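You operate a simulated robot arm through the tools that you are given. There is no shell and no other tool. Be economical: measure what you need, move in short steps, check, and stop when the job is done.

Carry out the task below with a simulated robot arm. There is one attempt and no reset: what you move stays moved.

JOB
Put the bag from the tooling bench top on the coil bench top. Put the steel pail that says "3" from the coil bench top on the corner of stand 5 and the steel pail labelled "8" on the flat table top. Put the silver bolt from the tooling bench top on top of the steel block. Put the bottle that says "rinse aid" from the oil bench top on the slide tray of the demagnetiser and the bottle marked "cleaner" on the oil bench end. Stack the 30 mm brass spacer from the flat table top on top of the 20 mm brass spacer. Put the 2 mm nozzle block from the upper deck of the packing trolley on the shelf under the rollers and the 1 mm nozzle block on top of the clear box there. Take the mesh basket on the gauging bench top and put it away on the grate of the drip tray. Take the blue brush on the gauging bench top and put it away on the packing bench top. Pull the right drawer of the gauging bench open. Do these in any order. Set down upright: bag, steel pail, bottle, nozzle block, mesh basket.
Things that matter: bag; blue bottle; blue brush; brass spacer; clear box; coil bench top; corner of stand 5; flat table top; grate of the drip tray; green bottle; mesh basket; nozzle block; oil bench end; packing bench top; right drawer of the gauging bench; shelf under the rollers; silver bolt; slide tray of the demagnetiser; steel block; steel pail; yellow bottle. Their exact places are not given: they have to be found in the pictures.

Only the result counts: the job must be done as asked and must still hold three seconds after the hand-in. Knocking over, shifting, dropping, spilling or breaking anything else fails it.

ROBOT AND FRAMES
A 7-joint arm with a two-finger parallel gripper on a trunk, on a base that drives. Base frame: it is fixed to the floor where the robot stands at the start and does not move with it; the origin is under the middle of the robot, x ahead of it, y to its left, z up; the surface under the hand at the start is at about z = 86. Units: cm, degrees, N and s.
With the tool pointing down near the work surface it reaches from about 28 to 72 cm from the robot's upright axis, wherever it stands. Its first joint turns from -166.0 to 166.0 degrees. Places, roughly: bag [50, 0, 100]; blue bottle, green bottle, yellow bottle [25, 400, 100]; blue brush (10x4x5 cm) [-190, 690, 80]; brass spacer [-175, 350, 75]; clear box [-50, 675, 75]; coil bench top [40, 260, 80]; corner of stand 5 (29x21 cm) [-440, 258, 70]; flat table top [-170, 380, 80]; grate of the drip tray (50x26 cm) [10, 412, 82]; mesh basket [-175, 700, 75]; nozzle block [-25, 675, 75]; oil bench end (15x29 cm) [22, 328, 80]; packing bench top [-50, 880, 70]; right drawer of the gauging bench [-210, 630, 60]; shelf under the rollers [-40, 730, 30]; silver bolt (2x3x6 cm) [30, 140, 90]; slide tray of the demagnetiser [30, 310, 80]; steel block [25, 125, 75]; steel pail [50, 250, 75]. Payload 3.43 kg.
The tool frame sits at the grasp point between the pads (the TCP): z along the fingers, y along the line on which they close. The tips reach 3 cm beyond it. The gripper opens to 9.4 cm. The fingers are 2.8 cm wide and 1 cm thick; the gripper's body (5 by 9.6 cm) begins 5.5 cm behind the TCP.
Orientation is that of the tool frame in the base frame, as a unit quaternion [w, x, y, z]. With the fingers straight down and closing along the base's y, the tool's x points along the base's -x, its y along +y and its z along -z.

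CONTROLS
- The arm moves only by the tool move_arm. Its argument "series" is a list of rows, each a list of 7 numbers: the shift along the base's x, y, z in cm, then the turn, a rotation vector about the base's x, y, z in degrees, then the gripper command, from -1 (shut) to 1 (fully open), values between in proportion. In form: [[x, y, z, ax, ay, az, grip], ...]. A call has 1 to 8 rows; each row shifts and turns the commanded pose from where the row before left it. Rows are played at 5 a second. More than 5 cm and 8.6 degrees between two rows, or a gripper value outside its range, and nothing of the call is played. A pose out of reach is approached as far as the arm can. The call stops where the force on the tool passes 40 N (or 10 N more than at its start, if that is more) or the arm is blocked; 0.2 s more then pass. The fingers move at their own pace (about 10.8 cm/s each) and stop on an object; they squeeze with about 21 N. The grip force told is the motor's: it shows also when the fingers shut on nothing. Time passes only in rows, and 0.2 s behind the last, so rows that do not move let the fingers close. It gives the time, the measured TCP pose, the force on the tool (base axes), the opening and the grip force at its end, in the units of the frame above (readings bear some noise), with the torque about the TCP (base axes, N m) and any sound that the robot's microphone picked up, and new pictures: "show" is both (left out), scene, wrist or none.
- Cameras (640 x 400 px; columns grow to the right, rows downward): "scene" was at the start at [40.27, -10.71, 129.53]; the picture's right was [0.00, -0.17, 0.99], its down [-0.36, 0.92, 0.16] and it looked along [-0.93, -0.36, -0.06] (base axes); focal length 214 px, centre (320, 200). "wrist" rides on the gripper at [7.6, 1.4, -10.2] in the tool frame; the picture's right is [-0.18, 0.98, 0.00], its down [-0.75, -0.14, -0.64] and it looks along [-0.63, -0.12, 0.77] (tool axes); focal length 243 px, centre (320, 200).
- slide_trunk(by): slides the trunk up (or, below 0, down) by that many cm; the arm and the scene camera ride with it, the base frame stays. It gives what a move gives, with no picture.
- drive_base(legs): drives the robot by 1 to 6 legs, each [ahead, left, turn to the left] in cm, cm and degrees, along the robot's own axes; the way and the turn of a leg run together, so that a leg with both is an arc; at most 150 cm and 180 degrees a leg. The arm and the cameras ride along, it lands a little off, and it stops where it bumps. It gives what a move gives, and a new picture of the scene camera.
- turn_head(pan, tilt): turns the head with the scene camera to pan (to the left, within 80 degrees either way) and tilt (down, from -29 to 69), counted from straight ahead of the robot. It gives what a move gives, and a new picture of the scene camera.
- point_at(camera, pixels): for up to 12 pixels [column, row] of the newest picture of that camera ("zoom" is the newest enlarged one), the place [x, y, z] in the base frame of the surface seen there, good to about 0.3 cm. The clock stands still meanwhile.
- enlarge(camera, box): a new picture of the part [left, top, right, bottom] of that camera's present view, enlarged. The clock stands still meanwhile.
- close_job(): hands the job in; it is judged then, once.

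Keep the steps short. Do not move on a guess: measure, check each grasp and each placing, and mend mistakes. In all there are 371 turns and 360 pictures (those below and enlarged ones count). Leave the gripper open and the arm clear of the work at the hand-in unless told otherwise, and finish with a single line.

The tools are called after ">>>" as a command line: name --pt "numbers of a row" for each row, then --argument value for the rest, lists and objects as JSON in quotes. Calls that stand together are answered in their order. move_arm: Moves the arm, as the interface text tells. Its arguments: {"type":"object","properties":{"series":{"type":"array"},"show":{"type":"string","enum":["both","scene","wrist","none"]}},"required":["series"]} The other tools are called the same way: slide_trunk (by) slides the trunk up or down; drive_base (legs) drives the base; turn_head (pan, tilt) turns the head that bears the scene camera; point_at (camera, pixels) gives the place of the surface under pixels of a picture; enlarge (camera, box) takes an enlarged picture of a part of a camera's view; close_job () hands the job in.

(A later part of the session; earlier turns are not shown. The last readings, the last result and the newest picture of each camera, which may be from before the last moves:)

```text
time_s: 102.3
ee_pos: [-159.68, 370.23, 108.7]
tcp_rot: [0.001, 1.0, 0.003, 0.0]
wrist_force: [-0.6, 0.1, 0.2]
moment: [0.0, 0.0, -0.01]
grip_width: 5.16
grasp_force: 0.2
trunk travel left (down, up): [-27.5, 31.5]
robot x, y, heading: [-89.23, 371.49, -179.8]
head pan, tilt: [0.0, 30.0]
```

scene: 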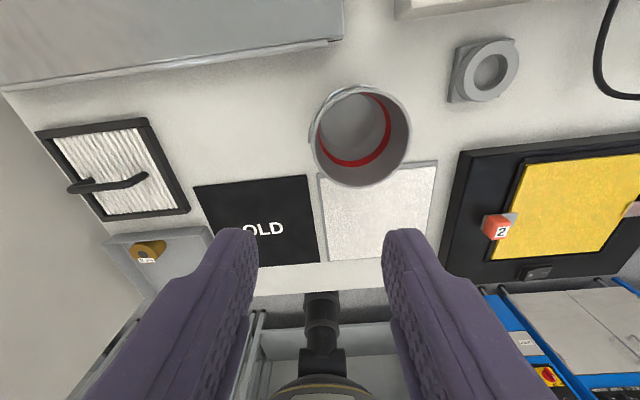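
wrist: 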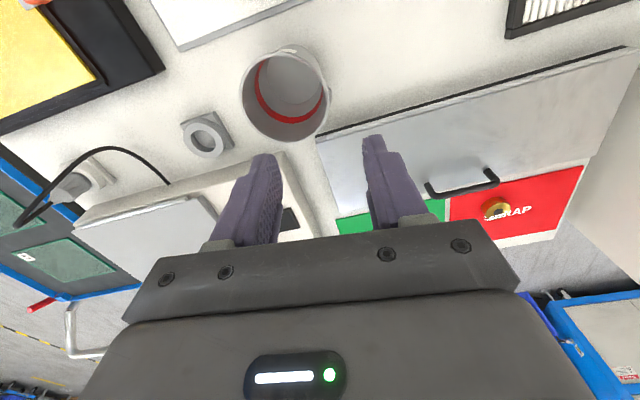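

Pail 8 stands on the flat table. Now I read the spacer labels.

>>> turn_head --pan 10 --tilt -10

>>> enlarge --camera "scene" --box '[60, 0, 360, 190]'

```text
time_s: 103.3
ee_pos: [-159.68, 370.12, 108.64]
tcp_rot: [0.001, 1.0, 0.002, -0.001]
wrist_force: [-0.9, -0.3, -0.1]
moment: [-0.01, 0.01, 0.01]
grip_width: 5.16
grasp_force: 0.1
trunk travel left (down, up): [-27.5, 31.5]
robot x, y, heading: [-89.06, 370.67, -179.7]
head pan, tilt: [10.0, -10.0]
```

scene: 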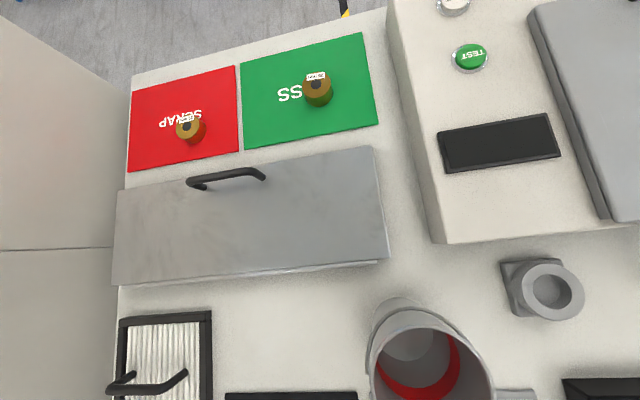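

```text
2.11 times, centred on (210, 95) of scene
```

zoom: 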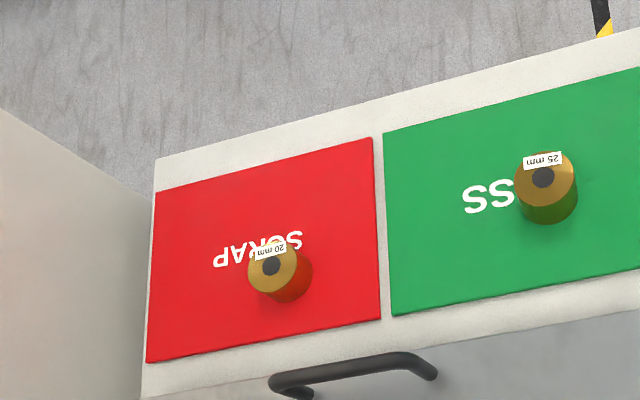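

The 20 mm spacer is on the SCRAP mat. I verify that the one in the tray is the 30 mm.

>>> point_at --camera "zoom" --pixels '[[252, 275], [295, 280], [270, 245], [275, 290], [285, 298], [310, 275], [302, 240], [270, 355], [200, 300]]'

>>> turn_head --pan 40 --tilt 15

>>> enlarge --camera "scene" --box '[240, 120, 440, 280]'

```text
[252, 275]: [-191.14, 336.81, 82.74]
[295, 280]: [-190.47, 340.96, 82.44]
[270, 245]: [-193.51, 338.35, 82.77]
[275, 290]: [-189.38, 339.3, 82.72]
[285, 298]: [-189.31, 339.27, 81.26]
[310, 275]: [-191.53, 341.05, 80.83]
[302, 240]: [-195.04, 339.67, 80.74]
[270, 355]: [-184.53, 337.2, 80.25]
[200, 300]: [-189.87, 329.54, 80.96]
```

```text
time_s: 104.3
ee_pos: [-159.65, 370.21, 108.65]
tcp_rot: [0.0, 1.0, 0.002, 0.0]
wrist_force: [-0.5, -0.4, -0.2]
moment: [0.03, -0.01, -0.01]
grip_width: 5.16
grasp_force: 0.0
trunk travel left (down, up): [-27.5, 31.5]
robot x, y, heading: [-89.55, 371.22, -179.5]
head pan, tilt: [40.0, 15.0]
```

scene: 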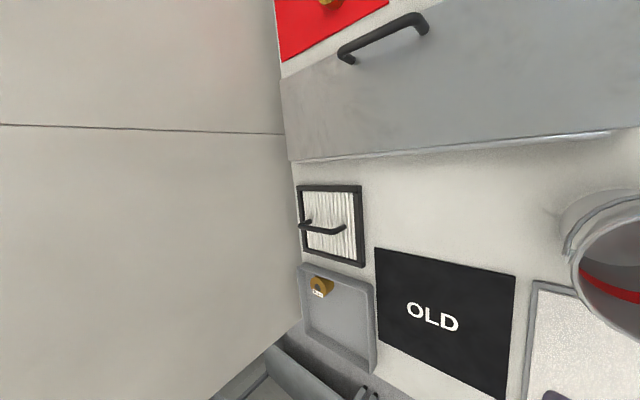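

```text
2.50 times, centred on (340, 200) of scene
```

zoom: 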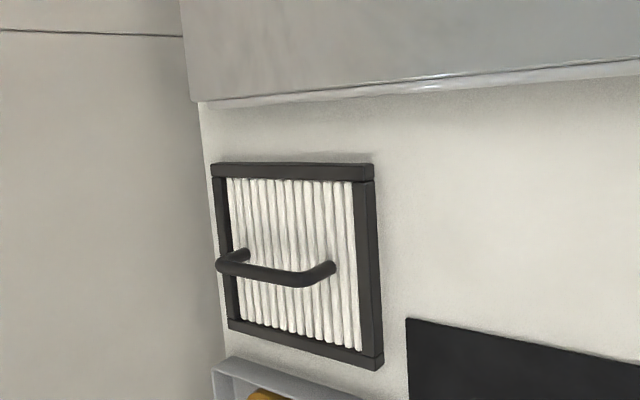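

>>> enlarge --camera "scene" --box '[290, 260, 370, 310]'

>>> point_at --camera "scene" --pixels '[[317, 280], [330, 285], [320, 287], [345, 300], [300, 268], [372, 290], [300, 300], [285, 150], [320, 200], [312, 288]]'

```text
8.00 times, centred on (330, 285) of scene
```

zoom: 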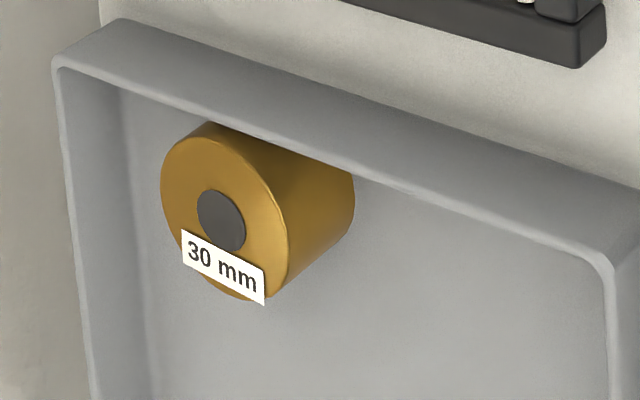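

```text
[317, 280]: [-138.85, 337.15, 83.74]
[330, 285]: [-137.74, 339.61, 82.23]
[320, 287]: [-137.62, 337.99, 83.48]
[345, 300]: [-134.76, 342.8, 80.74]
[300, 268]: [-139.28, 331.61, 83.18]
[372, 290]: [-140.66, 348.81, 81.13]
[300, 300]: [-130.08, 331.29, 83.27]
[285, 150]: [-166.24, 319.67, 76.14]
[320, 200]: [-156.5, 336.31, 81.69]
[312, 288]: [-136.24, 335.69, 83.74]
```

It is "30 mm". I measure its top rim in the zoom, and later the same for the 20 mm.

>>> point_at --camera "zoom" --pixels '[[168, 185], [280, 245], [212, 145], [235, 293], [222, 170], [190, 260], [265, 215], [100, 60], [90, 200], [330, 130]]'

```text
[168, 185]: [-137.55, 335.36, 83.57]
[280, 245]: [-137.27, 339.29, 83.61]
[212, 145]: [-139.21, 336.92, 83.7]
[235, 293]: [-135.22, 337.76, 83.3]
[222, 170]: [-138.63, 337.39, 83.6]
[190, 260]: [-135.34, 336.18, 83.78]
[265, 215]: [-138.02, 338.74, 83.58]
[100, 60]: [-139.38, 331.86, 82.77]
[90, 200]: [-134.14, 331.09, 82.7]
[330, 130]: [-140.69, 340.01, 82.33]
```

30 mm spacer: centre (-137.2,337.3), diameter ≈4.1, top z≈83.6, tray floor 80.7. I move above it.

>>> move_arm --pt "2.8 -4.1 0 0 0 0 0.4" --pt "2.8 -4.1 0 0 0 0 0.4" --pt "2.8 -4.1 0 0 0 0 0.4" --pt "2.8 -4.1 0 0 0 0 0.4" --pt "2.8 -4.1 0 0 0 0 0.4" --pt "2.8 -4.1 0 0 0 0 0.4" --pt "2.8 -4.1 0 0 0 0 0.4" --pt "2.8 -4.1 0 0 0 0 0.4" --show "none"

>>> turn_head --pan 0 --tilt 30

```text
time_s: 106.1
ee_pos: [-137.31, 337.27, 108.36]
tcp_rot: [0.0, 1.0, 0.001, 0.0]
wrist_force: [-0.5, -1.6, 0.1]
moment: [0.0, 0.04, -0.03]
grip_width: 6.59
grasp_force: 0.1
trunk travel left (down, up): [-27.5, 31.5]
robot x, y, heading: [-89.33, 371.02, -179.4]
head pan, tilt: [40.0, 15.0]
```

```text
time_s: 107.2
ee_pos: [-137.5, 337.47, 108.37]
tcp_rot: [0.001, 1.0, 0.003, 0.0]
wrist_force: [0.1, -0.6, 0.6]
moment: [0.0, 0.01, -0.03]
grip_width: 6.57
grasp_force: 0.1
trunk travel left (down, up): [-27.5, 31.5]
robot x, y, heading: [-89.21, 370.88, -179.8]
head pan, tilt: [0.0, 30.0]
```

scene: 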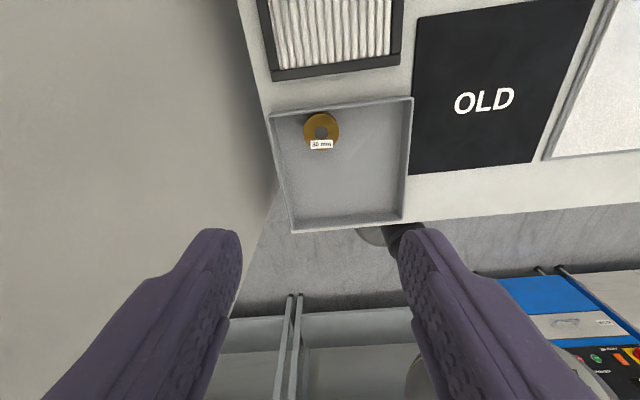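

>>> point_at --camera "scene" --pixels '[[306, 132], [337, 132], [321, 115], [321, 150], [350, 180], [274, 120], [330, 104]]'

>>> move_arm --pt "0.1 0 -5 0 0 0 0.4" --pt "0 0 -5 0 0 0 0.4" --pt "0 0 -5 0 0 0 0.4" --pt "0 0 -4 0 0 0 0.4" --pt "0 0 0 0 0 0 0.4"

```text
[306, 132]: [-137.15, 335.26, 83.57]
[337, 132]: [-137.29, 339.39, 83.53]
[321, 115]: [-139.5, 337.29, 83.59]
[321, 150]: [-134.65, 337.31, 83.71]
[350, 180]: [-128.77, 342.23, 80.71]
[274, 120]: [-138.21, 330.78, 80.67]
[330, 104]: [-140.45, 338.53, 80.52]
```

```text
time_s: 108.4
ee_pos: [-136.95, 337.48, 89.45]
tcp_rot: [0.0, 1.0, 0.003, 0.0]
wrist_force: [0.4, -0.4, -0.2]
moment: [0.01, 0.02, 0.03]
grip_width: 6.57
grasp_force: 0.0
trunk travel left (down, up): [-27.5, 31.5]
robot x, y, heading: [-89.6, 371.13, -179.5]
head pan, tilt: [0.0, 30.0]
```

scene: 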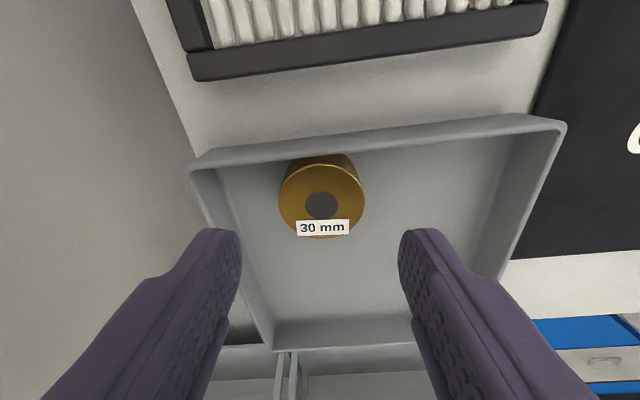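
wrist: 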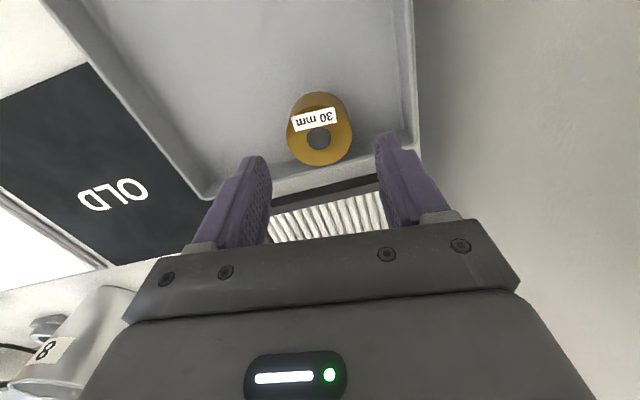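

Well centred in y. I descend 5.2 cm to z≈84.2 and close.

>>> move_arm --pt "-0.2 0 -3 0 0 0 0.4" --pt "0 0 -2.1 0 0 0 0.4" --pt "0 0 0 0 0 0 0.4" --show "scene"

>>> move_arm --pt "0 0 0 0 0 0 0" --pt "0 0 0 0 0 0 -0.5" --pt "0 0 0 0 0 0 -1" --pt "0 0 0 0 0 0 -1"

```text
time_s: 109.2
ee_pos: [-137.32, 337.45, 84.32]
tcp_rot: [0.0, 1.0, 0.003, 0.0]
wrist_force: [0.5, 0.0, 1.2]
moment: [-0.01, -0.02, 0.0]
grip_width: 6.58
grasp_force: 0.1
trunk travel left (down, up): [-27.5, 31.5]
robot x, y, heading: [-89.4, 370.82, -179.6]
head pan, tilt: [0.0, 30.0]
```

scene: 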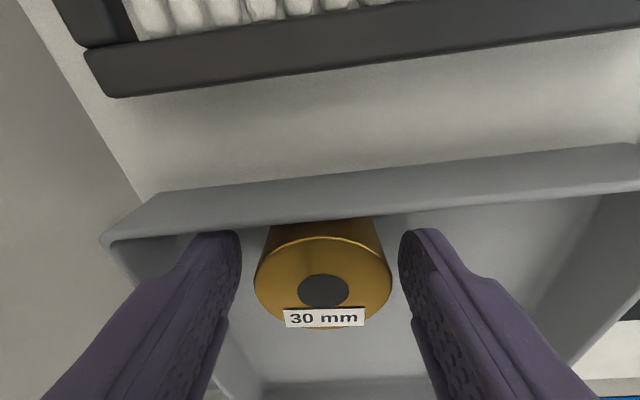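

```text
time_s: 110.2
ee_pos: [-137.29, 337.6, 84.28]
tcp_rot: [0.0, 1.0, 0.003, 0.001]
wrist_force: [0.2, -0.3, -0.3]
moment: [-0.02, -0.04, 0.02]
grip_width: 4.72
grasp_force: 20.6
trunk travel left (down, up): [-27.5, 31.5]
robot x, y, heading: [-89.32, 370.54, -179.9]
head pan, tilt: [0.0, 30.0]
```

scene: 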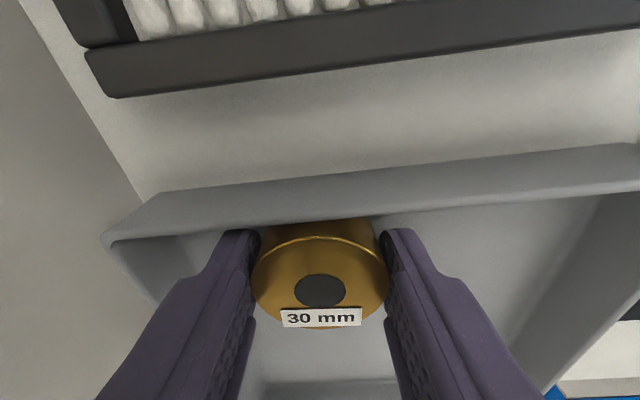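
wrist: 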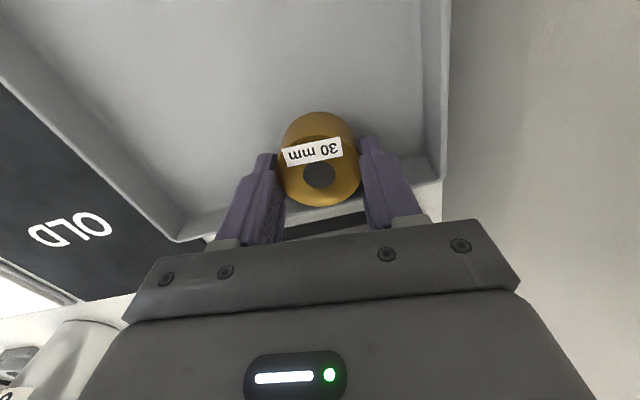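

Gripped (4.7 cm). I lift it clear.

>>> move_arm --pt "0 0 2 0 0 0 -1" --pt "0 0 4 0 0 0 -1" --pt "0 0 5 0 0 0 -1" --pt "0 0 5 0 0 0 -1" --pt "2 3 5 0 0 0 -1" --pt "2 3 5 0 0 0 -1" --pt "2 4 0 0 0 0 -1" --pt "0 4 0 0 0 0 -1" --show "wrist"

```text
refused: row 5 steps farther than a row can; nothing moved
```

>>> move_arm --pt "0 0 2 0 0 0 -1" --pt "0 0 4 0 0 0 -1" --pt "0 0 5 0 0 0 -1" --pt "0 0 5 0 0 0 -1" --pt "0 0 5 0 0 0 -1" --pt "0 0 5 0 0 0 -1" --pt "2 4 0 0 0 0 -1" --pt "2 4 0 0 0 0 -1" --show "wrist"

```text
time_s: 112.0
ee_pos: [-133.25, 345.48, 110.38]
tcp_rot: [0.001, 1.0, 0.002, 0.001]
wrist_force: [0.4, -0.5, -2.9]
moment: [-0.01, 0.03, -0.05]
grip_width: 4.73
grasp_force: 21.1
trunk travel left (down, up): [-27.5, 31.5]
robot x, y, heading: [-89.09, 371.16, -179.6]
head pan, tilt: [0.0, 30.0]
```

wrist: 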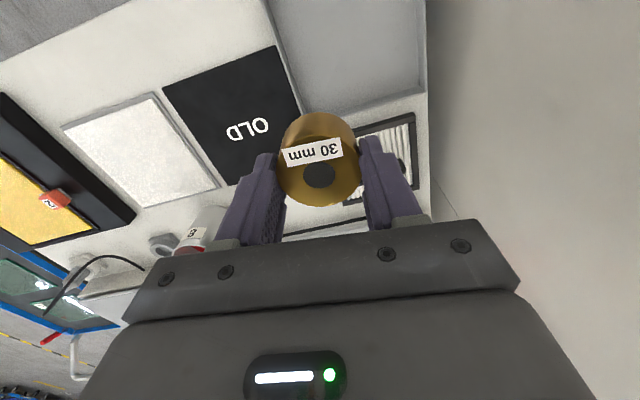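

Spacer is held. I bring the hand in front of the robot, back off and head around the cabinet to the table's far side.

>>> move_arm --pt "0 5 0 0 0 0 -1" --pt "0 5 0 0 0 0 -1" --pt "0 5 0 0 0 0 -1" --pt "0 5 0 0 0 0 -1" --pt "0 5 0 0 0 0 -1" --show "none"

>>> drive_base --legs '[[-32, 0, 0], [0, 150, 0]]'

>>> turn_head --pan 0 --tilt -29

```text
time_s: 113.2
ee_pos: [-133.02, 370.81, 110.33]
tcp_rot: [0.002, 1.0, 0.002, 0.0]
wrist_force: [0.7, 0.2, -2.8]
moment: [-0.01, 0.04, -0.02]
grip_width: 4.73
grasp_force: 21.2
trunk travel left (down, up): [-27.5, 31.5]
robot x, y, heading: [-89.45, 371.31, -179.8]
head pan, tilt: [0.0, 30.0]
```

```text
time_s: 122.4
ee_pos: [-98.75, 218.27, 110.3]
tcp_rot: [0.0, 1.0, 0.016, 0.0]
wrist_force: [0.1, 0.0, -3.9]
moment: [0.02, 0.0, -0.01]
grip_width: 4.72
grasp_force: 21.1
trunk travel left (down, up): [-27.5, 31.5]
robot x, y, heading: [-55.32, 219.93, -178.3]
head pan, tilt: [0.0, 30.0]
```

scene: 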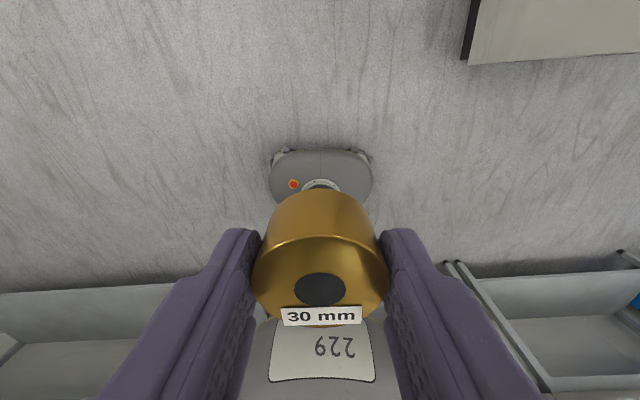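

```text
time_s: 123.7
ee_pos: [-98.65, 218.45, 110.48]
tcp_rot: [0.001, 1.0, 0.016, 0.0]
wrist_force: [-0.1, 0.7, -3.8]
moment: [0.0, -0.01, 0.0]
grip_width: 4.75
grasp_force: 20.9
trunk travel left (down, up): [-27.5, 31.5]
robot x, y, heading: [-54.97, 219.62, -178.2]
head pan, tilt: [0.0, -28.6]
```

scene: 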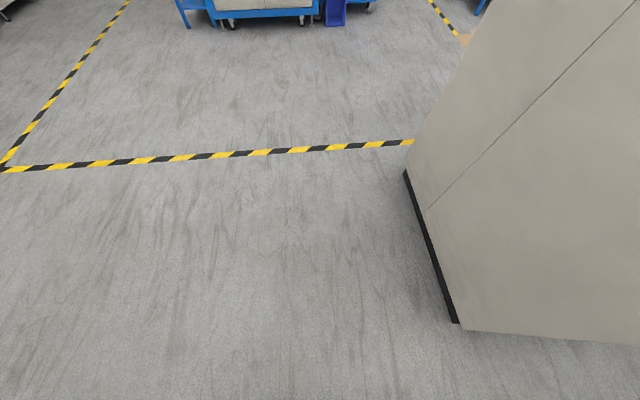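

>>> point_at --camera "scene" --pixels '[[270, 15], [335, 20], [200, 20], [410, 170], [455, 320], [440, 10], [300, 150], [10, 165]]'

```text
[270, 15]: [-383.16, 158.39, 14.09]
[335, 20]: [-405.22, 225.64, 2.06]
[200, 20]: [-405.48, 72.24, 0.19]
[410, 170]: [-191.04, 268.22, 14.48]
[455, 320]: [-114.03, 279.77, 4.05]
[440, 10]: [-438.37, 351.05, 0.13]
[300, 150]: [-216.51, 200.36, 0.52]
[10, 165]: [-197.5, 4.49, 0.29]
```

The floor is clear. I drive ahead 150 then 40 with heading correction.

>>> drive_base --legs '[[150, 0, -1.7], [50, 0, 0]]'

>>> drive_base --legs '[[0, 0, -90]]'

```text
time_s: 133.7
ee_pos: [-300.32, 212.25, 110.35]
tcp_rot: [0.001, 1.0, 0.014, 0.001]
wrist_force: [-0.8, -0.4, -3.4]
moment: [0.04, 0.01, 0.03]
grip_width: 4.73
grasp_force: 21.0
trunk travel left (down, up): [-27.5, 31.5]
robot x, y, heading: [-256.52, 213.92, -178.4]
head pan, tilt: [0.0, -28.6]
```

scene: 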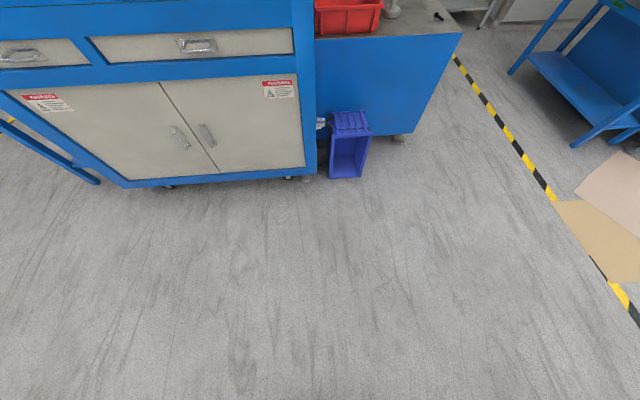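

```text
time_s: 138.0
ee_pos: [-257.39, 257.31, 110.3]
tcp_rot: [0.001, 0.711, -0.704, -0.001]
wrist_force: [-0.6, 0.0, -3.1]
moment: [-0.01, 0.02, -0.04]
grip_width: 4.75
grasp_force: 20.4
trunk travel left (down, up): [-27.5, 31.5]
robot x, y, heading: [-256.52, 213.74, 91.3]
head pan, tilt: [0.0, -28.6]
```

scene: 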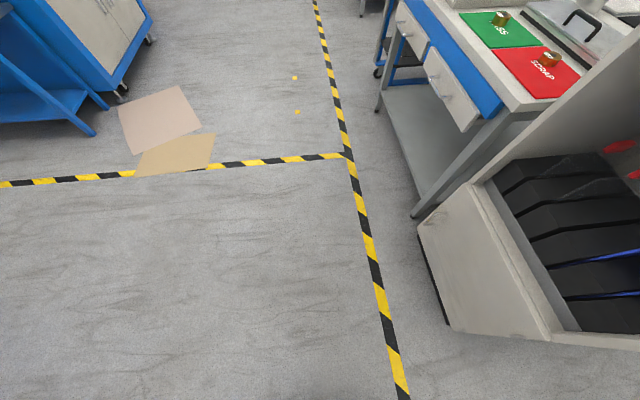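

Path ahead is clear. I drive ahead 120, then turn right to face the table.

>>> drive_base --legs '[[120, 0, -1.3], [0, 0, -90]]'

>>> point_at --camera "scene" --pixels '[[320, 200], [320, 100], [200, 150], [450, 150], [320, 300], [320, 60]]'

```text
time_s: 147.7
ee_pos: [-212.11, 333.07, 110.29]
tcp_rot: [-0.001, -0.015, 1.0, 0.001]
wrist_force: [-0.3, 0.1, -3.2]
moment: [0.02, 0.01, -0.02]
grip_width: 4.73
grasp_force: 21.4
trunk travel left (down, up): [-27.5, 31.5]
robot x, y, heading: [-255.91, 331.35, 1.9]
head pan, tilt: [0.0, -28.6]
```

scene: 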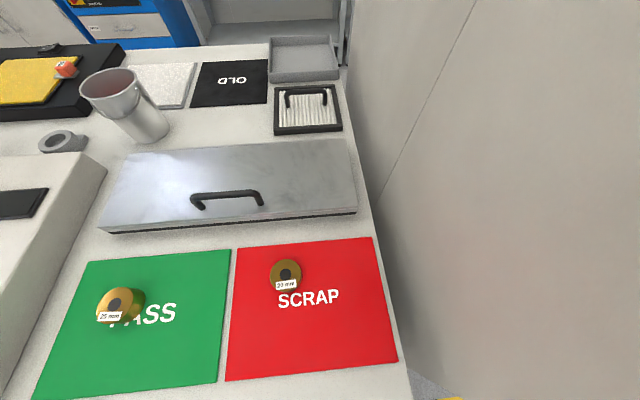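

```text
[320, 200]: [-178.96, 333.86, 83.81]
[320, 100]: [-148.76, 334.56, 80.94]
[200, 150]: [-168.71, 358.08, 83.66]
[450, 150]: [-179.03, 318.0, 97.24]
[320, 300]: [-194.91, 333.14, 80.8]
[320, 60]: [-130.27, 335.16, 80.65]
```

The 20 mm spacer is at pixel (285,272). I measure its top and edges.

>>> enlarge --camera "scene" --box '[250, 240, 330, 300]'

>>> drive_base --legs '[[12, 4, -1.9]]'

>>> turn_head --pan 0 --tilt 0

>>> enlarge --camera "scene" --box '[240, 130, 400, 230]'

```text
6.67 times, centred on (290, 270) of scene
```

zoom: 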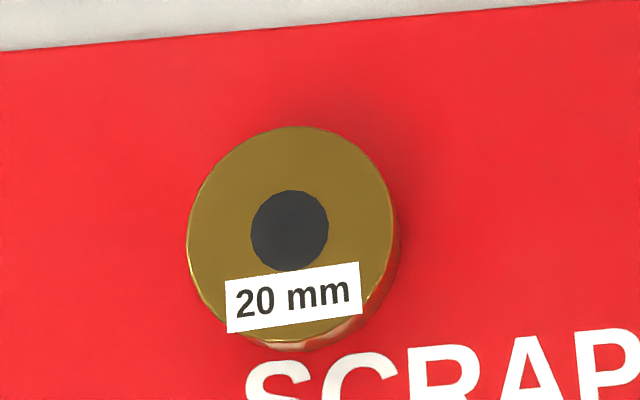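

```text
time_s: 148.9
ee_pos: [-199.74, 335.7, 110.27]
tcp_rot: [0.0, 0.001, 1.0, 0.0]
wrist_force: [0.5, -0.6, -3.6]
moment: [-0.03, 0.03, 0.02]
grip_width: 4.73
grasp_force: 21.6
trunk travel left (down, up): [-27.5, 31.5]
robot x, y, heading: [-243.45, 335.36, 0.1]
head pan, tilt: [0.0, -28.6]
```

scene: 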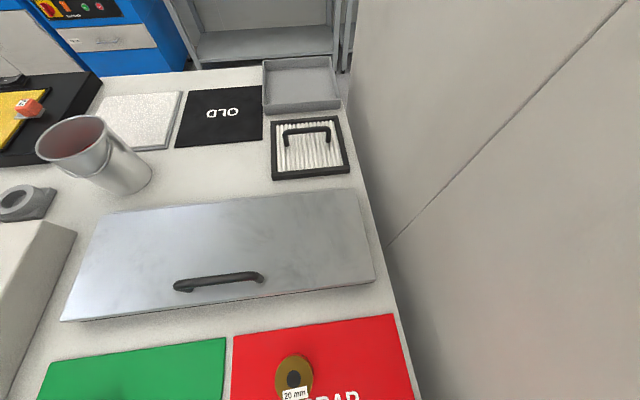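

```text
time_s: 149.8
ee_pos: [-199.9, 335.68, 110.35]
tcp_rot: [-0.001, 0.001, 1.0, 0.001]
wrist_force: [0.9, 0.2, -2.8]
moment: [0.01, -0.02, 0.0]
grip_width: 4.73
grasp_force: 21.1
trunk travel left (down, up): [-27.5, 31.5]
robot x, y, heading: [-243.7, 335.42, -0.2]
head pan, tilt: [0.0, 0.0]
```

scene: 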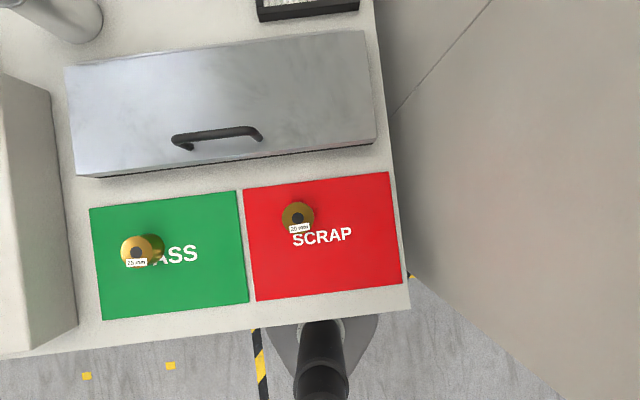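

```text
4.00 times, centred on (320, 180) of scene
```

zoom: 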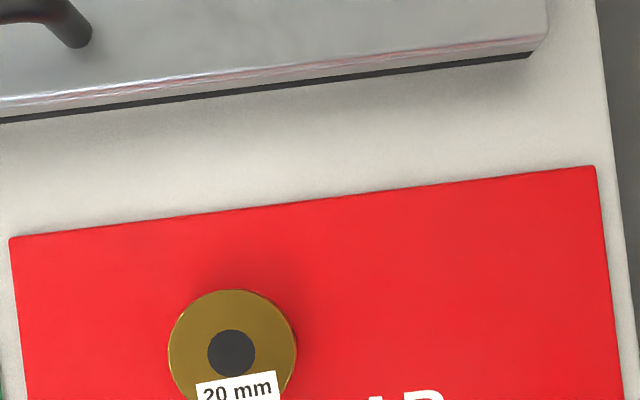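

>>> point_at --camera "scene" --pixels '[[283, 216], [313, 216], [297, 203], [297, 229], [298, 218], [330, 260]]'

>>> point_at --camera "zoom" --pixels '[[173, 350], [288, 350], [231, 296], [231, 350], [190, 310], [272, 310]]'

```text
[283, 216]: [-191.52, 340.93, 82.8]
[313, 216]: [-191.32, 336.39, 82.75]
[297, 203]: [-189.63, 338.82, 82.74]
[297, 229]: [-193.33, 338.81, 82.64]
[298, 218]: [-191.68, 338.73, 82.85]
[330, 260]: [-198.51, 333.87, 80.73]
```

```text
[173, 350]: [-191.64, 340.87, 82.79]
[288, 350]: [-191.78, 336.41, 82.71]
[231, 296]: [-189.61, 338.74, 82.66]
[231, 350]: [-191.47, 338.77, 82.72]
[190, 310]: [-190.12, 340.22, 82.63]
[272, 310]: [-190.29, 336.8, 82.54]
```

20 mm spacer top centre: (-191.6,338.7), z 82.7. I move above it and descend to about 3 cm above.

>>> move_arm --pt "4.2 1.5 0 0 0 0 -1" --pt "4.2 1.5 0 0 0 0 -1" --pt "0 0 -5 0 0 0 -1" --pt "0 0 -5 0 0 0 -1" --pt "0 0 -5 0 0 0 -1" --pt "0 0 -5 0 0 0 -1" --pt "0 0 0 0 0 0 -1" --show "wrist"

>>> turn_head --pan 0 --tilt 33

```text
time_s: 151.4
ee_pos: [-191.67, 338.59, 90.15]
tcp_rot: [-0.001, 0.001, 1.0, 0.0]
wrist_force: [0.2, 0.2, -3.0]
moment: [-0.01, 0.02, -0.01]
grip_width: 4.74
grasp_force: 21.1
trunk travel left (down, up): [-27.5, 31.5]
robot x, y, heading: [-243.44, 335.41, -0.1]
head pan, tilt: [0.0, 0.0]
```

wrist: 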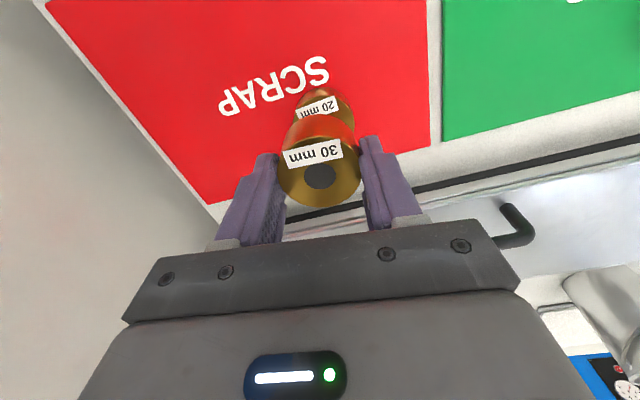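

```text
time_s: 152.4
ee_pos: [-191.62, 338.62, 90.15]
tcp_rot: [-0.001, 0.001, 1.0, 0.0]
wrist_force: [0.1, -0.3, -4.0]
moment: [-0.03, -0.03, -0.02]
grip_width: 4.71
grasp_force: 21.1
trunk travel left (down, up): [-27.5, 31.5]
robot x, y, heading: [-243.57, 335.43, -0.1]
head pan, tilt: [0.0, 33.0]
```

scene: 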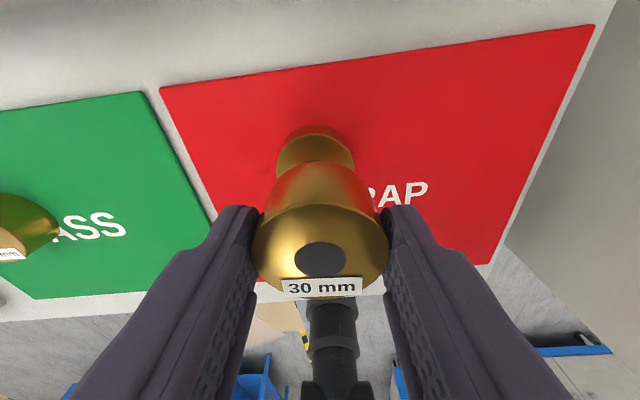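

I check the alignment of the held spacer against the lower one.

>>> point_at --camera "scene" --pixels '[[262, 250], [378, 250], [320, 210], [320, 285], [280, 165], [351, 165], [315, 128], [300, 150]]'

```text
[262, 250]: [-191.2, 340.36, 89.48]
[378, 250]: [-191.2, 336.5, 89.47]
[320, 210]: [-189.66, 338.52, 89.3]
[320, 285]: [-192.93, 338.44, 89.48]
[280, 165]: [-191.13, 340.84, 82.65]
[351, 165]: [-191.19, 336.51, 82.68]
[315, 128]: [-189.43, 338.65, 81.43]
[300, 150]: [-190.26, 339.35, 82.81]
```

Offsets are tiny (y +0.2). I lower to contact in small steps.

>>> move_arm --pt "0.1 0.2 -2 0 0 0 -1" --pt "0 0 -1.2 0 0 0 -1" --pt "0 0 -0.3 0 0 0 -1" --pt "0 0 -0.2 0 0 0 -1" --pt "0 0 0 0 0 0 -1" --show "scene"

```text
time_s: 153.6
ee_pos: [-191.39, 338.89, 86.7]
tcp_rot: [-0.001, 0.002, 1.0, 0.001]
wrist_force: [-1.0, 0.0, -3.9]
moment: [-0.01, -0.01, 0.0]
grip_width: 4.74
grasp_force: 20.8
trunk travel left (down, up): [-27.5, 31.5]
robot x, y, heading: [-243.49, 336.06, -0.2]
head pan, tilt: [0.0, 33.0]
```

scene: 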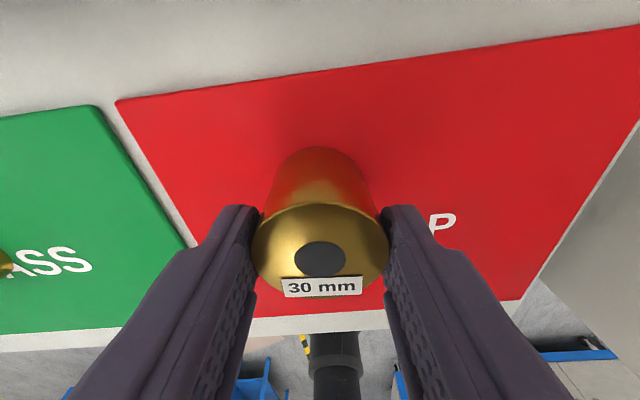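

>>> move_arm --pt "-0.1 -0.1 -0.25 0 0 0 -1" --pt "0 0 -0.2 0 0 0 -1" --pt "0 0 -0.2 0 0 0 -1" --pt "0 0 0 0 0 0 -1" --show "none"

```text
time_s: 154.6
ee_pos: [-191.49, 338.89, 86.06]
tcp_rot: [0.001, 0.001, 1.0, 0.001]
wrist_force: [5.4, 3.1, 17.6]
moment: [0.2, -0.25, -0.13]
grip_width: 4.76
grasp_force: 21.3
trunk travel left (down, up): [-27.5, 31.5]
robot x, y, heading: [-243.42, 335.48, 0.4]
head pan, tilt: [0.0, 33.0]
```

Contact (18 N up). I ease up 0.15, open gradually, and rise.

>>> move_arm --pt "0 0 0.2 0 0 0 -1" --pt "0 0 0 0 0 0 0.2" --pt "0 0 0 0 0 0 0.4" --pt "0 0 0 0 0 0 0.5" --pt "0 0 3 0 0 0 0.5" --pt "0 0 5 0 0 0 0.5" --pt "0 0 5 0 0 0 0.5" --pt "0 0 5 0 0 0 0.5" --show "scene"

>>> enlarge --camera "scene" --box '[260, 80, 380, 180]'

```text
time_s: 156.4
ee_pos: [-191.4, 338.93, 104.66]
tcp_rot: [0.0, 0.0, 1.0, 0.001]
wrist_force: [0.7, 0.6, -0.4]
moment: [0.02, -0.02, -0.01]
grip_width: 7.06
grasp_force: 0.1
trunk travel left (down, up): [-27.5, 31.5]
robot x, y, heading: [-243.75, 335.46, -0.0]
head pan, tilt: [0.0, 33.0]
```

scene: 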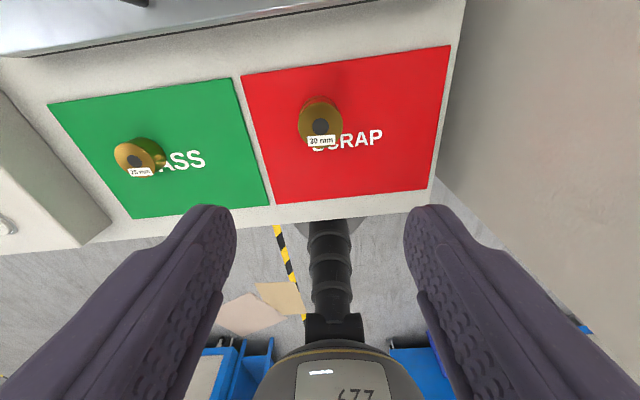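

```text
4.00 times, centred on (320, 130) of scene
```

zoom: 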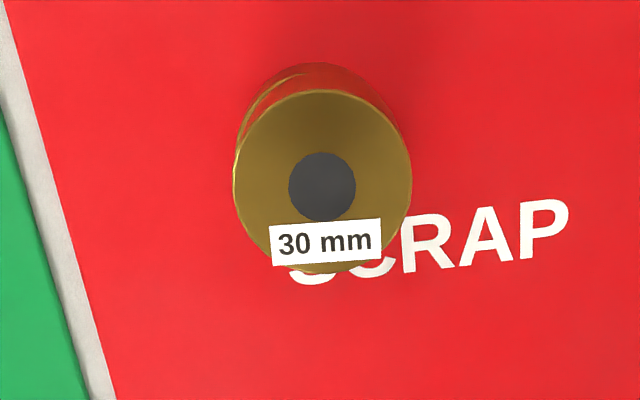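

The 30 mm is on the 20 mm. Next I'll go toward the gauging bench (+y). I back off, turn left and look.

>>> drive_base --legs '[[-20, 0, 0], [0, 0, 90]]'

>>> move_arm --pt "0 0 2 8.5 0 0 0.5" --pt "0 0 2 8.5 0 0 0.5" --pt "0 0 2 8.5 0 0 0.5" --show "none"

>>> turn_head --pan 0 --tilt -29

```text
time_s: 161.9
ee_pos: [-267.05, 387.77, 104.49]
tcp_rot: [-0.001, -0.705, 0.709, 0.001]
wrist_force: [-0.6, 0.2, 0.7]
moment: [0.0, 0.01, 0.01]
grip_width: 7.05
grasp_force: 0.0
trunk travel left (down, up): [-27.5, 31.5]
robot x, y, heading: [-263.76, 335.69, 90.0]
head pan, tilt: [0.0, 33.0]
```

scene: 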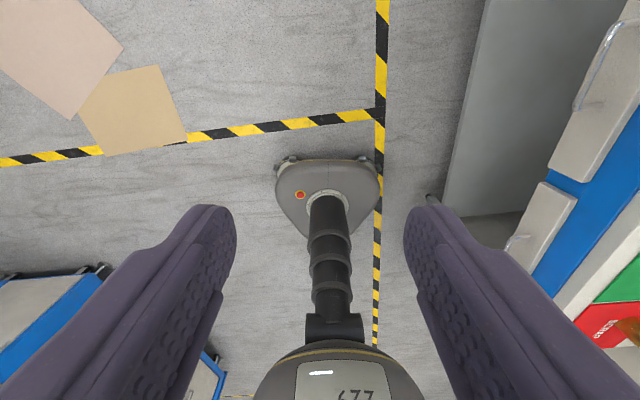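

```text
time_s: 162.7
ee_pos: [-267.16, 387.83, 110.52]
tcp_rot: [0.155, -0.687, 0.692, 0.158]
wrist_force: [0.0, 0.5, 0.4]
moment: [0.02, -0.03, 0.0]
grip_width: 7.06
grasp_force: 0.2
trunk travel left (down, up): [-27.5, 31.5]
robot x, y, heading: [-263.84, 335.47, 89.5]
head pan, tilt: [0.0, 33.0]
```

```text
time_s: 164.0
ee_pos: [-267.13, 387.71, 110.55]
tcp_rot: [0.154, -0.689, 0.691, 0.156]
wrist_force: [0.2, 0.1, 0.4]
moment: [-0.01, 0.03, 0.03]
grip_width: 7.03
grasp_force: 0.1
trunk travel left (down, up): [-27.5, 31.5]
robot x, y, heading: [-263.9, 335.74, 89.6]
head pan, tilt: [0.0, -28.6]
```

scene: 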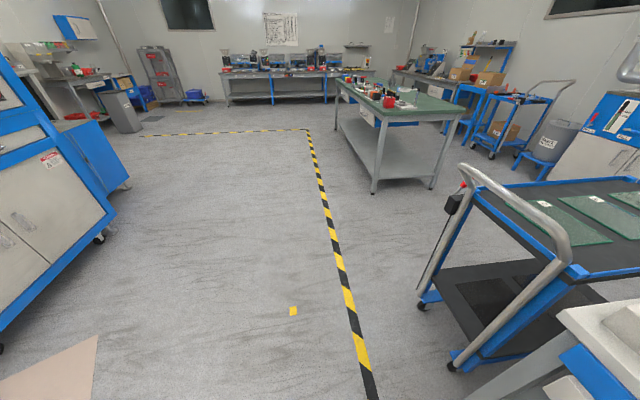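

Gauging bench with green top ahead. I measure and zoom.

>>> point_at --camera "scene" --pixels '[[372, 190], [430, 185], [340, 130], [452, 120], [420, 300], [455, 365], [485, 160], [300, 85], [520, 100], [460, 75], [380, 110], [560, 150]]'

>>> enlarge --camera "scene" --box '[310, 20, 600, 200]'

```text
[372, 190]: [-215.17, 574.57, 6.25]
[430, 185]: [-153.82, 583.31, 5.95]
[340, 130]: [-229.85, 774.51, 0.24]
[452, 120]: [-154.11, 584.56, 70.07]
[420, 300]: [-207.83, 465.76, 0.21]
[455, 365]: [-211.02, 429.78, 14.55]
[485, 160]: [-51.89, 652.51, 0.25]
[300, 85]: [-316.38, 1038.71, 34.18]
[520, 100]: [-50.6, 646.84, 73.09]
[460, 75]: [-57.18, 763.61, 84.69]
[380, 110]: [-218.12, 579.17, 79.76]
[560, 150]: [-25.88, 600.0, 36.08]
```

```text
2.21 times, centred on (455, 110) of scene
```

zoom: 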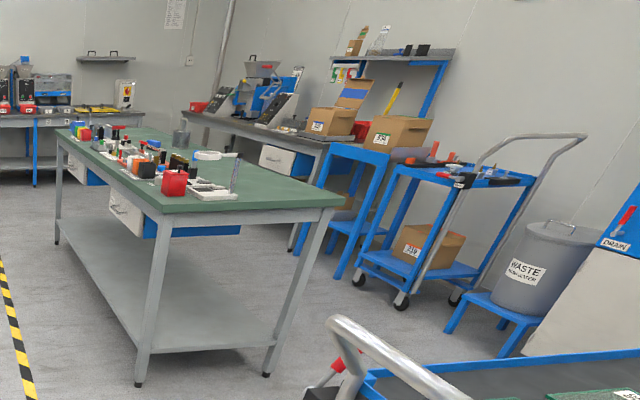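

Gauging bench: x -220…-150, y 575…775, drawers on its -x side. I drive up alongside, and shift 25 to the left (-x).

>>> drive_base --legs '[[145, 0, 0], [140, 25, 0]]'

>>> drive_base --legs '[[0, 0, -90]]'

```text
time_s: 178.0
ee_pos: [-277.49, 676.25, 110.59]
tcp_rot: [0.158, -0.672, 0.707, 0.152]
wrist_force: [1.3, 0.7, 0.1]
moment: [-0.01, -0.03, -0.02]
grip_width: 7.06
grasp_force: 0.0
trunk travel left (down, up): [-27.5, 31.5]
robot x, y, heading: [-276.8, 623.83, 87.1]
head pan, tilt: [0.0, -28.6]
```

scene: 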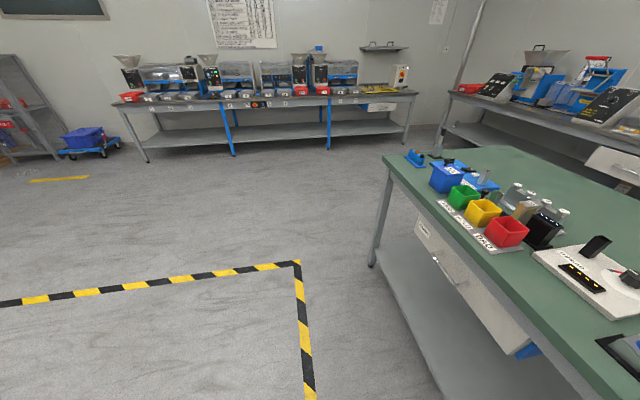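

```text
time_s: 182.3
ee_pos: [-224.25, 622.54, 110.62]
tcp_rot: [0.221, 0.045, 0.974, -0.009]
wrist_force: [-0.5, -0.3, 0.5]
moment: [0.02, -0.01, 0.0]
grip_width: 7.06
grasp_force: 0.1
trunk travel left (down, up): [-27.5, 31.5]
robot x, y, heading: [-276.19, 623.85, -5.3]
head pan, tilt: [0.0, -28.6]
```

scene: 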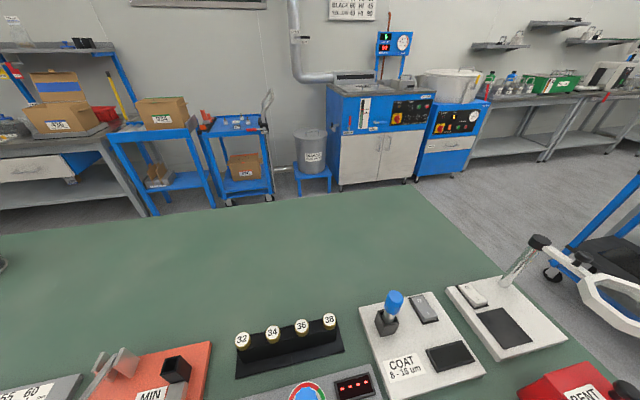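

I correct the heading, back off 15 and look down at the bench front.

>>> drive_base --legs '[[-15, 0, 5.3]]'

>>> turn_head --pan 0 --tilt 15

```text
time_s: 183.7
ee_pos: [-239.65, 628.08, 110.61]
tcp_rot: [0.221, -0.001, 0.975, 0.002]
wrist_force: [-0.5, 0.3, 0.1]
moment: [-0.03, -0.02, 0.0]
grip_width: 7.03
grasp_force: 0.1
trunk travel left (down, up): [-27.5, 31.5]
robot x, y, heading: [-291.72, 624.47, -0.0]
head pan, tilt: [0.0, -28.6]
```

scene: 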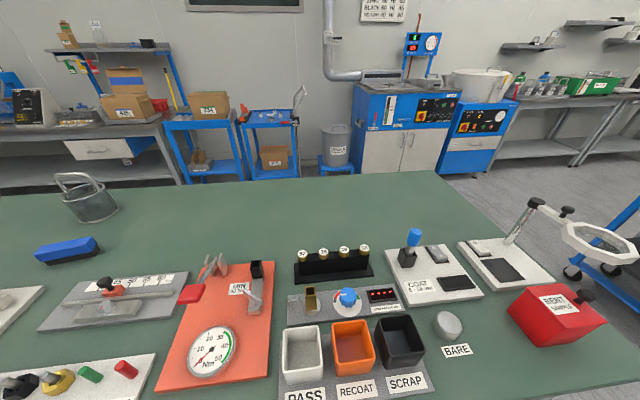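

```text
time_s: 184.8
ee_pos: [-239.72, 628.16, 110.59]
tcp_rot: [0.221, -0.001, 0.975, 0.002]
wrist_force: [-0.9, 0.0, -0.4]
moment: [0.0, -0.02, -0.02]
grip_width: 7.04
grasp_force: 0.1
trunk travel left (down, up): [-27.5, 31.5]
robot x, y, heading: [-291.9, 624.25, 0.1]
head pan, tilt: [0.0, 15.0]
```

scene: 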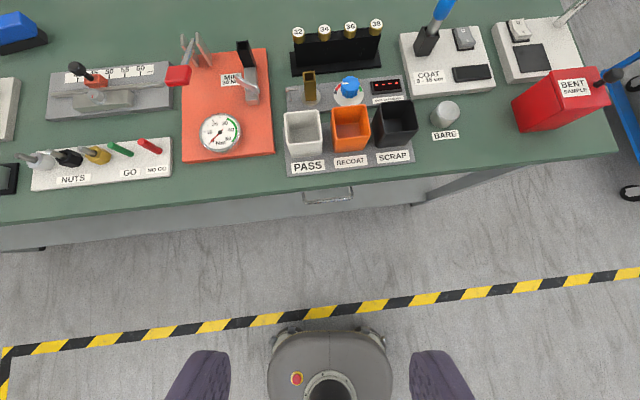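

Mesh basket, blue brush and a drawer handle (328,193) are visible. I measure the handle.

>>> enlarge --camera "scene" --box '[240, 160, 440, 260]'

>>> point_at --camera "scene" --pixels '[[306, 193], [349, 191], [328, 197], [328, 187], [250, 205], [400, 200], [320, 172], [200, 190], [420, 202]]'

```text
3.20 times, centred on (340, 210) of scene
```

zoom: 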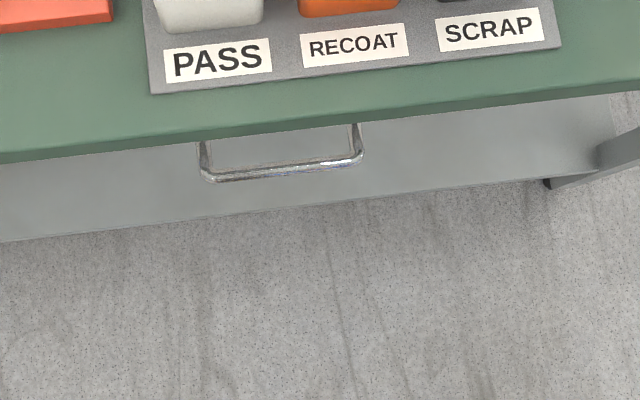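

```text
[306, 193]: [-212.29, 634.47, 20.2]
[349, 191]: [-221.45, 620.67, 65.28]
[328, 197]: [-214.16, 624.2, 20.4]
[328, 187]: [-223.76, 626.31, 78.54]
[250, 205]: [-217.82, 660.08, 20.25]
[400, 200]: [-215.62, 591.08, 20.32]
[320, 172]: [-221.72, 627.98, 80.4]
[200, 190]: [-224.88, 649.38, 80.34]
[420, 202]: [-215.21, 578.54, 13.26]
```

The handle is a horizontal bar under the top's edge near (−223,625,66). I'll approach with the hand horizontal, fingers closing vertically. First back off 15, lower the trunk, level the hand.

>>> drive_base --legs '[[-18, 0, 0]]'

>>> slide_trunk --by -20

>>> move_arm --pt "0 0 0 0 -8.2 0 0.5" --pt "0 0 0 0 -8.2 0 0.5" --pt "0 0 0 0 -8.2 0 0.5" --pt "0 0 0 0 -8.2 0 0.5" --pt "0 0 0 0 -8.2 0 0.5" --pt "0 0 0 0 -8.2 0 0.5" --pt "0 0 0 0 -8.2 0 0.5" --pt "0 0 0 0 -7.1 0 0.5" --show "wrist"

>>> turn_head --pan 0 --tilt 0

```text
time_s: 186.3
ee_pos: [-257.53, 627.91, 110.54]
tcp_rot: [0.221, 0.0, 0.975, 0.001]
wrist_force: [-0.2, 0.2, -0.1]
moment: [0.03, 0.0, -0.05]
grip_width: 7.03
grasp_force: 0.0
trunk travel left (down, up): [-27.5, 31.5]
robot x, y, heading: [-309.63, 624.07, -0.0]
head pan, tilt: [0.0, 15.0]
```

scene: 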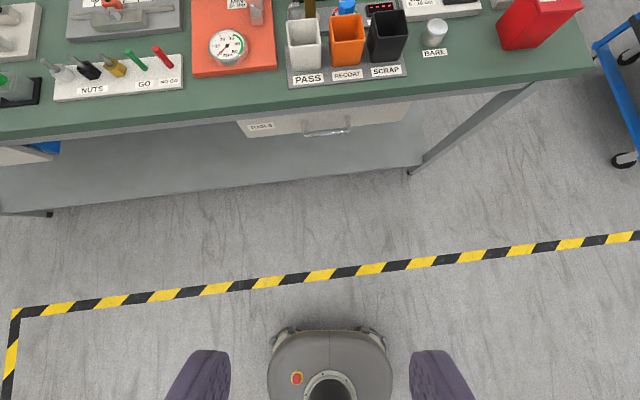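

```text
time_s: 188.4
ee_pos: [-257.42, 627.98, 90.63]
tcp_rot: [0.22, -0.001, 0.975, 0.002]
wrist_force: [-0.1, 0.1, -0.7]
moment: [0.02, 0.03, 0.03]
grip_width: 7.04
grasp_force: 0.1
trunk travel left (down, up): [-7.5, 51.5]
robot x, y, heading: [-309.92, 624.47, -0.0]
head pan, tilt: [0.0, 15.0]
```

```text
time_s: 190.2
ee_pos: [-257.54, 627.86, 90.55]
tcp_rot: [0.708, -0.001, 0.706, 0.002]
wrist_force: [0.3, 0.5, 0.0]
moment: [0.0, 0.01, 0.01]
grip_width: 7.07
grasp_force: 0.0
trunk travel left (down, up): [-7.5, 51.5]
robot x, y, heading: [-309.47, 624.31, 0.1]
head pan, tilt: [0.0, 15.0]
```

wrist: 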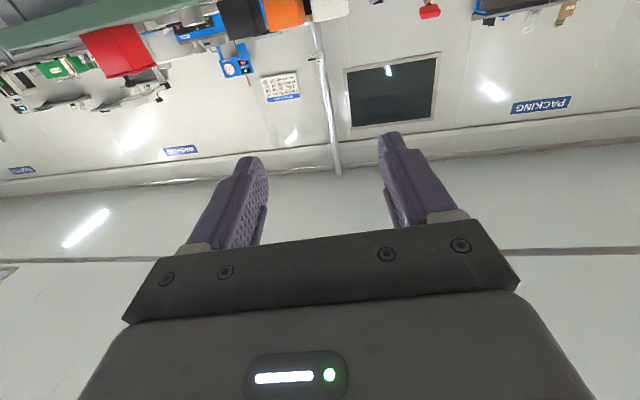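

```text
time_s: 191.0
ee_pos: [-257.42, 627.95, 90.55]
tcp_rot: [0.706, 0.0, 0.708, 0.001]
wrist_force: [0.4, 1.2, 0.1]
moment: [0.02, -0.03, 0.03]
grip_width: 7.04
grasp_force: 0.2
trunk travel left (down, up): [-7.5, 51.5]
robot x, y, heading: [-309.64, 624.32, 0.2]
head pan, tilt: [0.0, 0.0]
```

scene: 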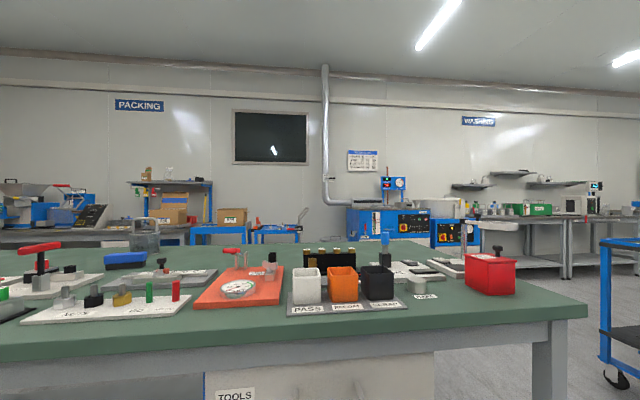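

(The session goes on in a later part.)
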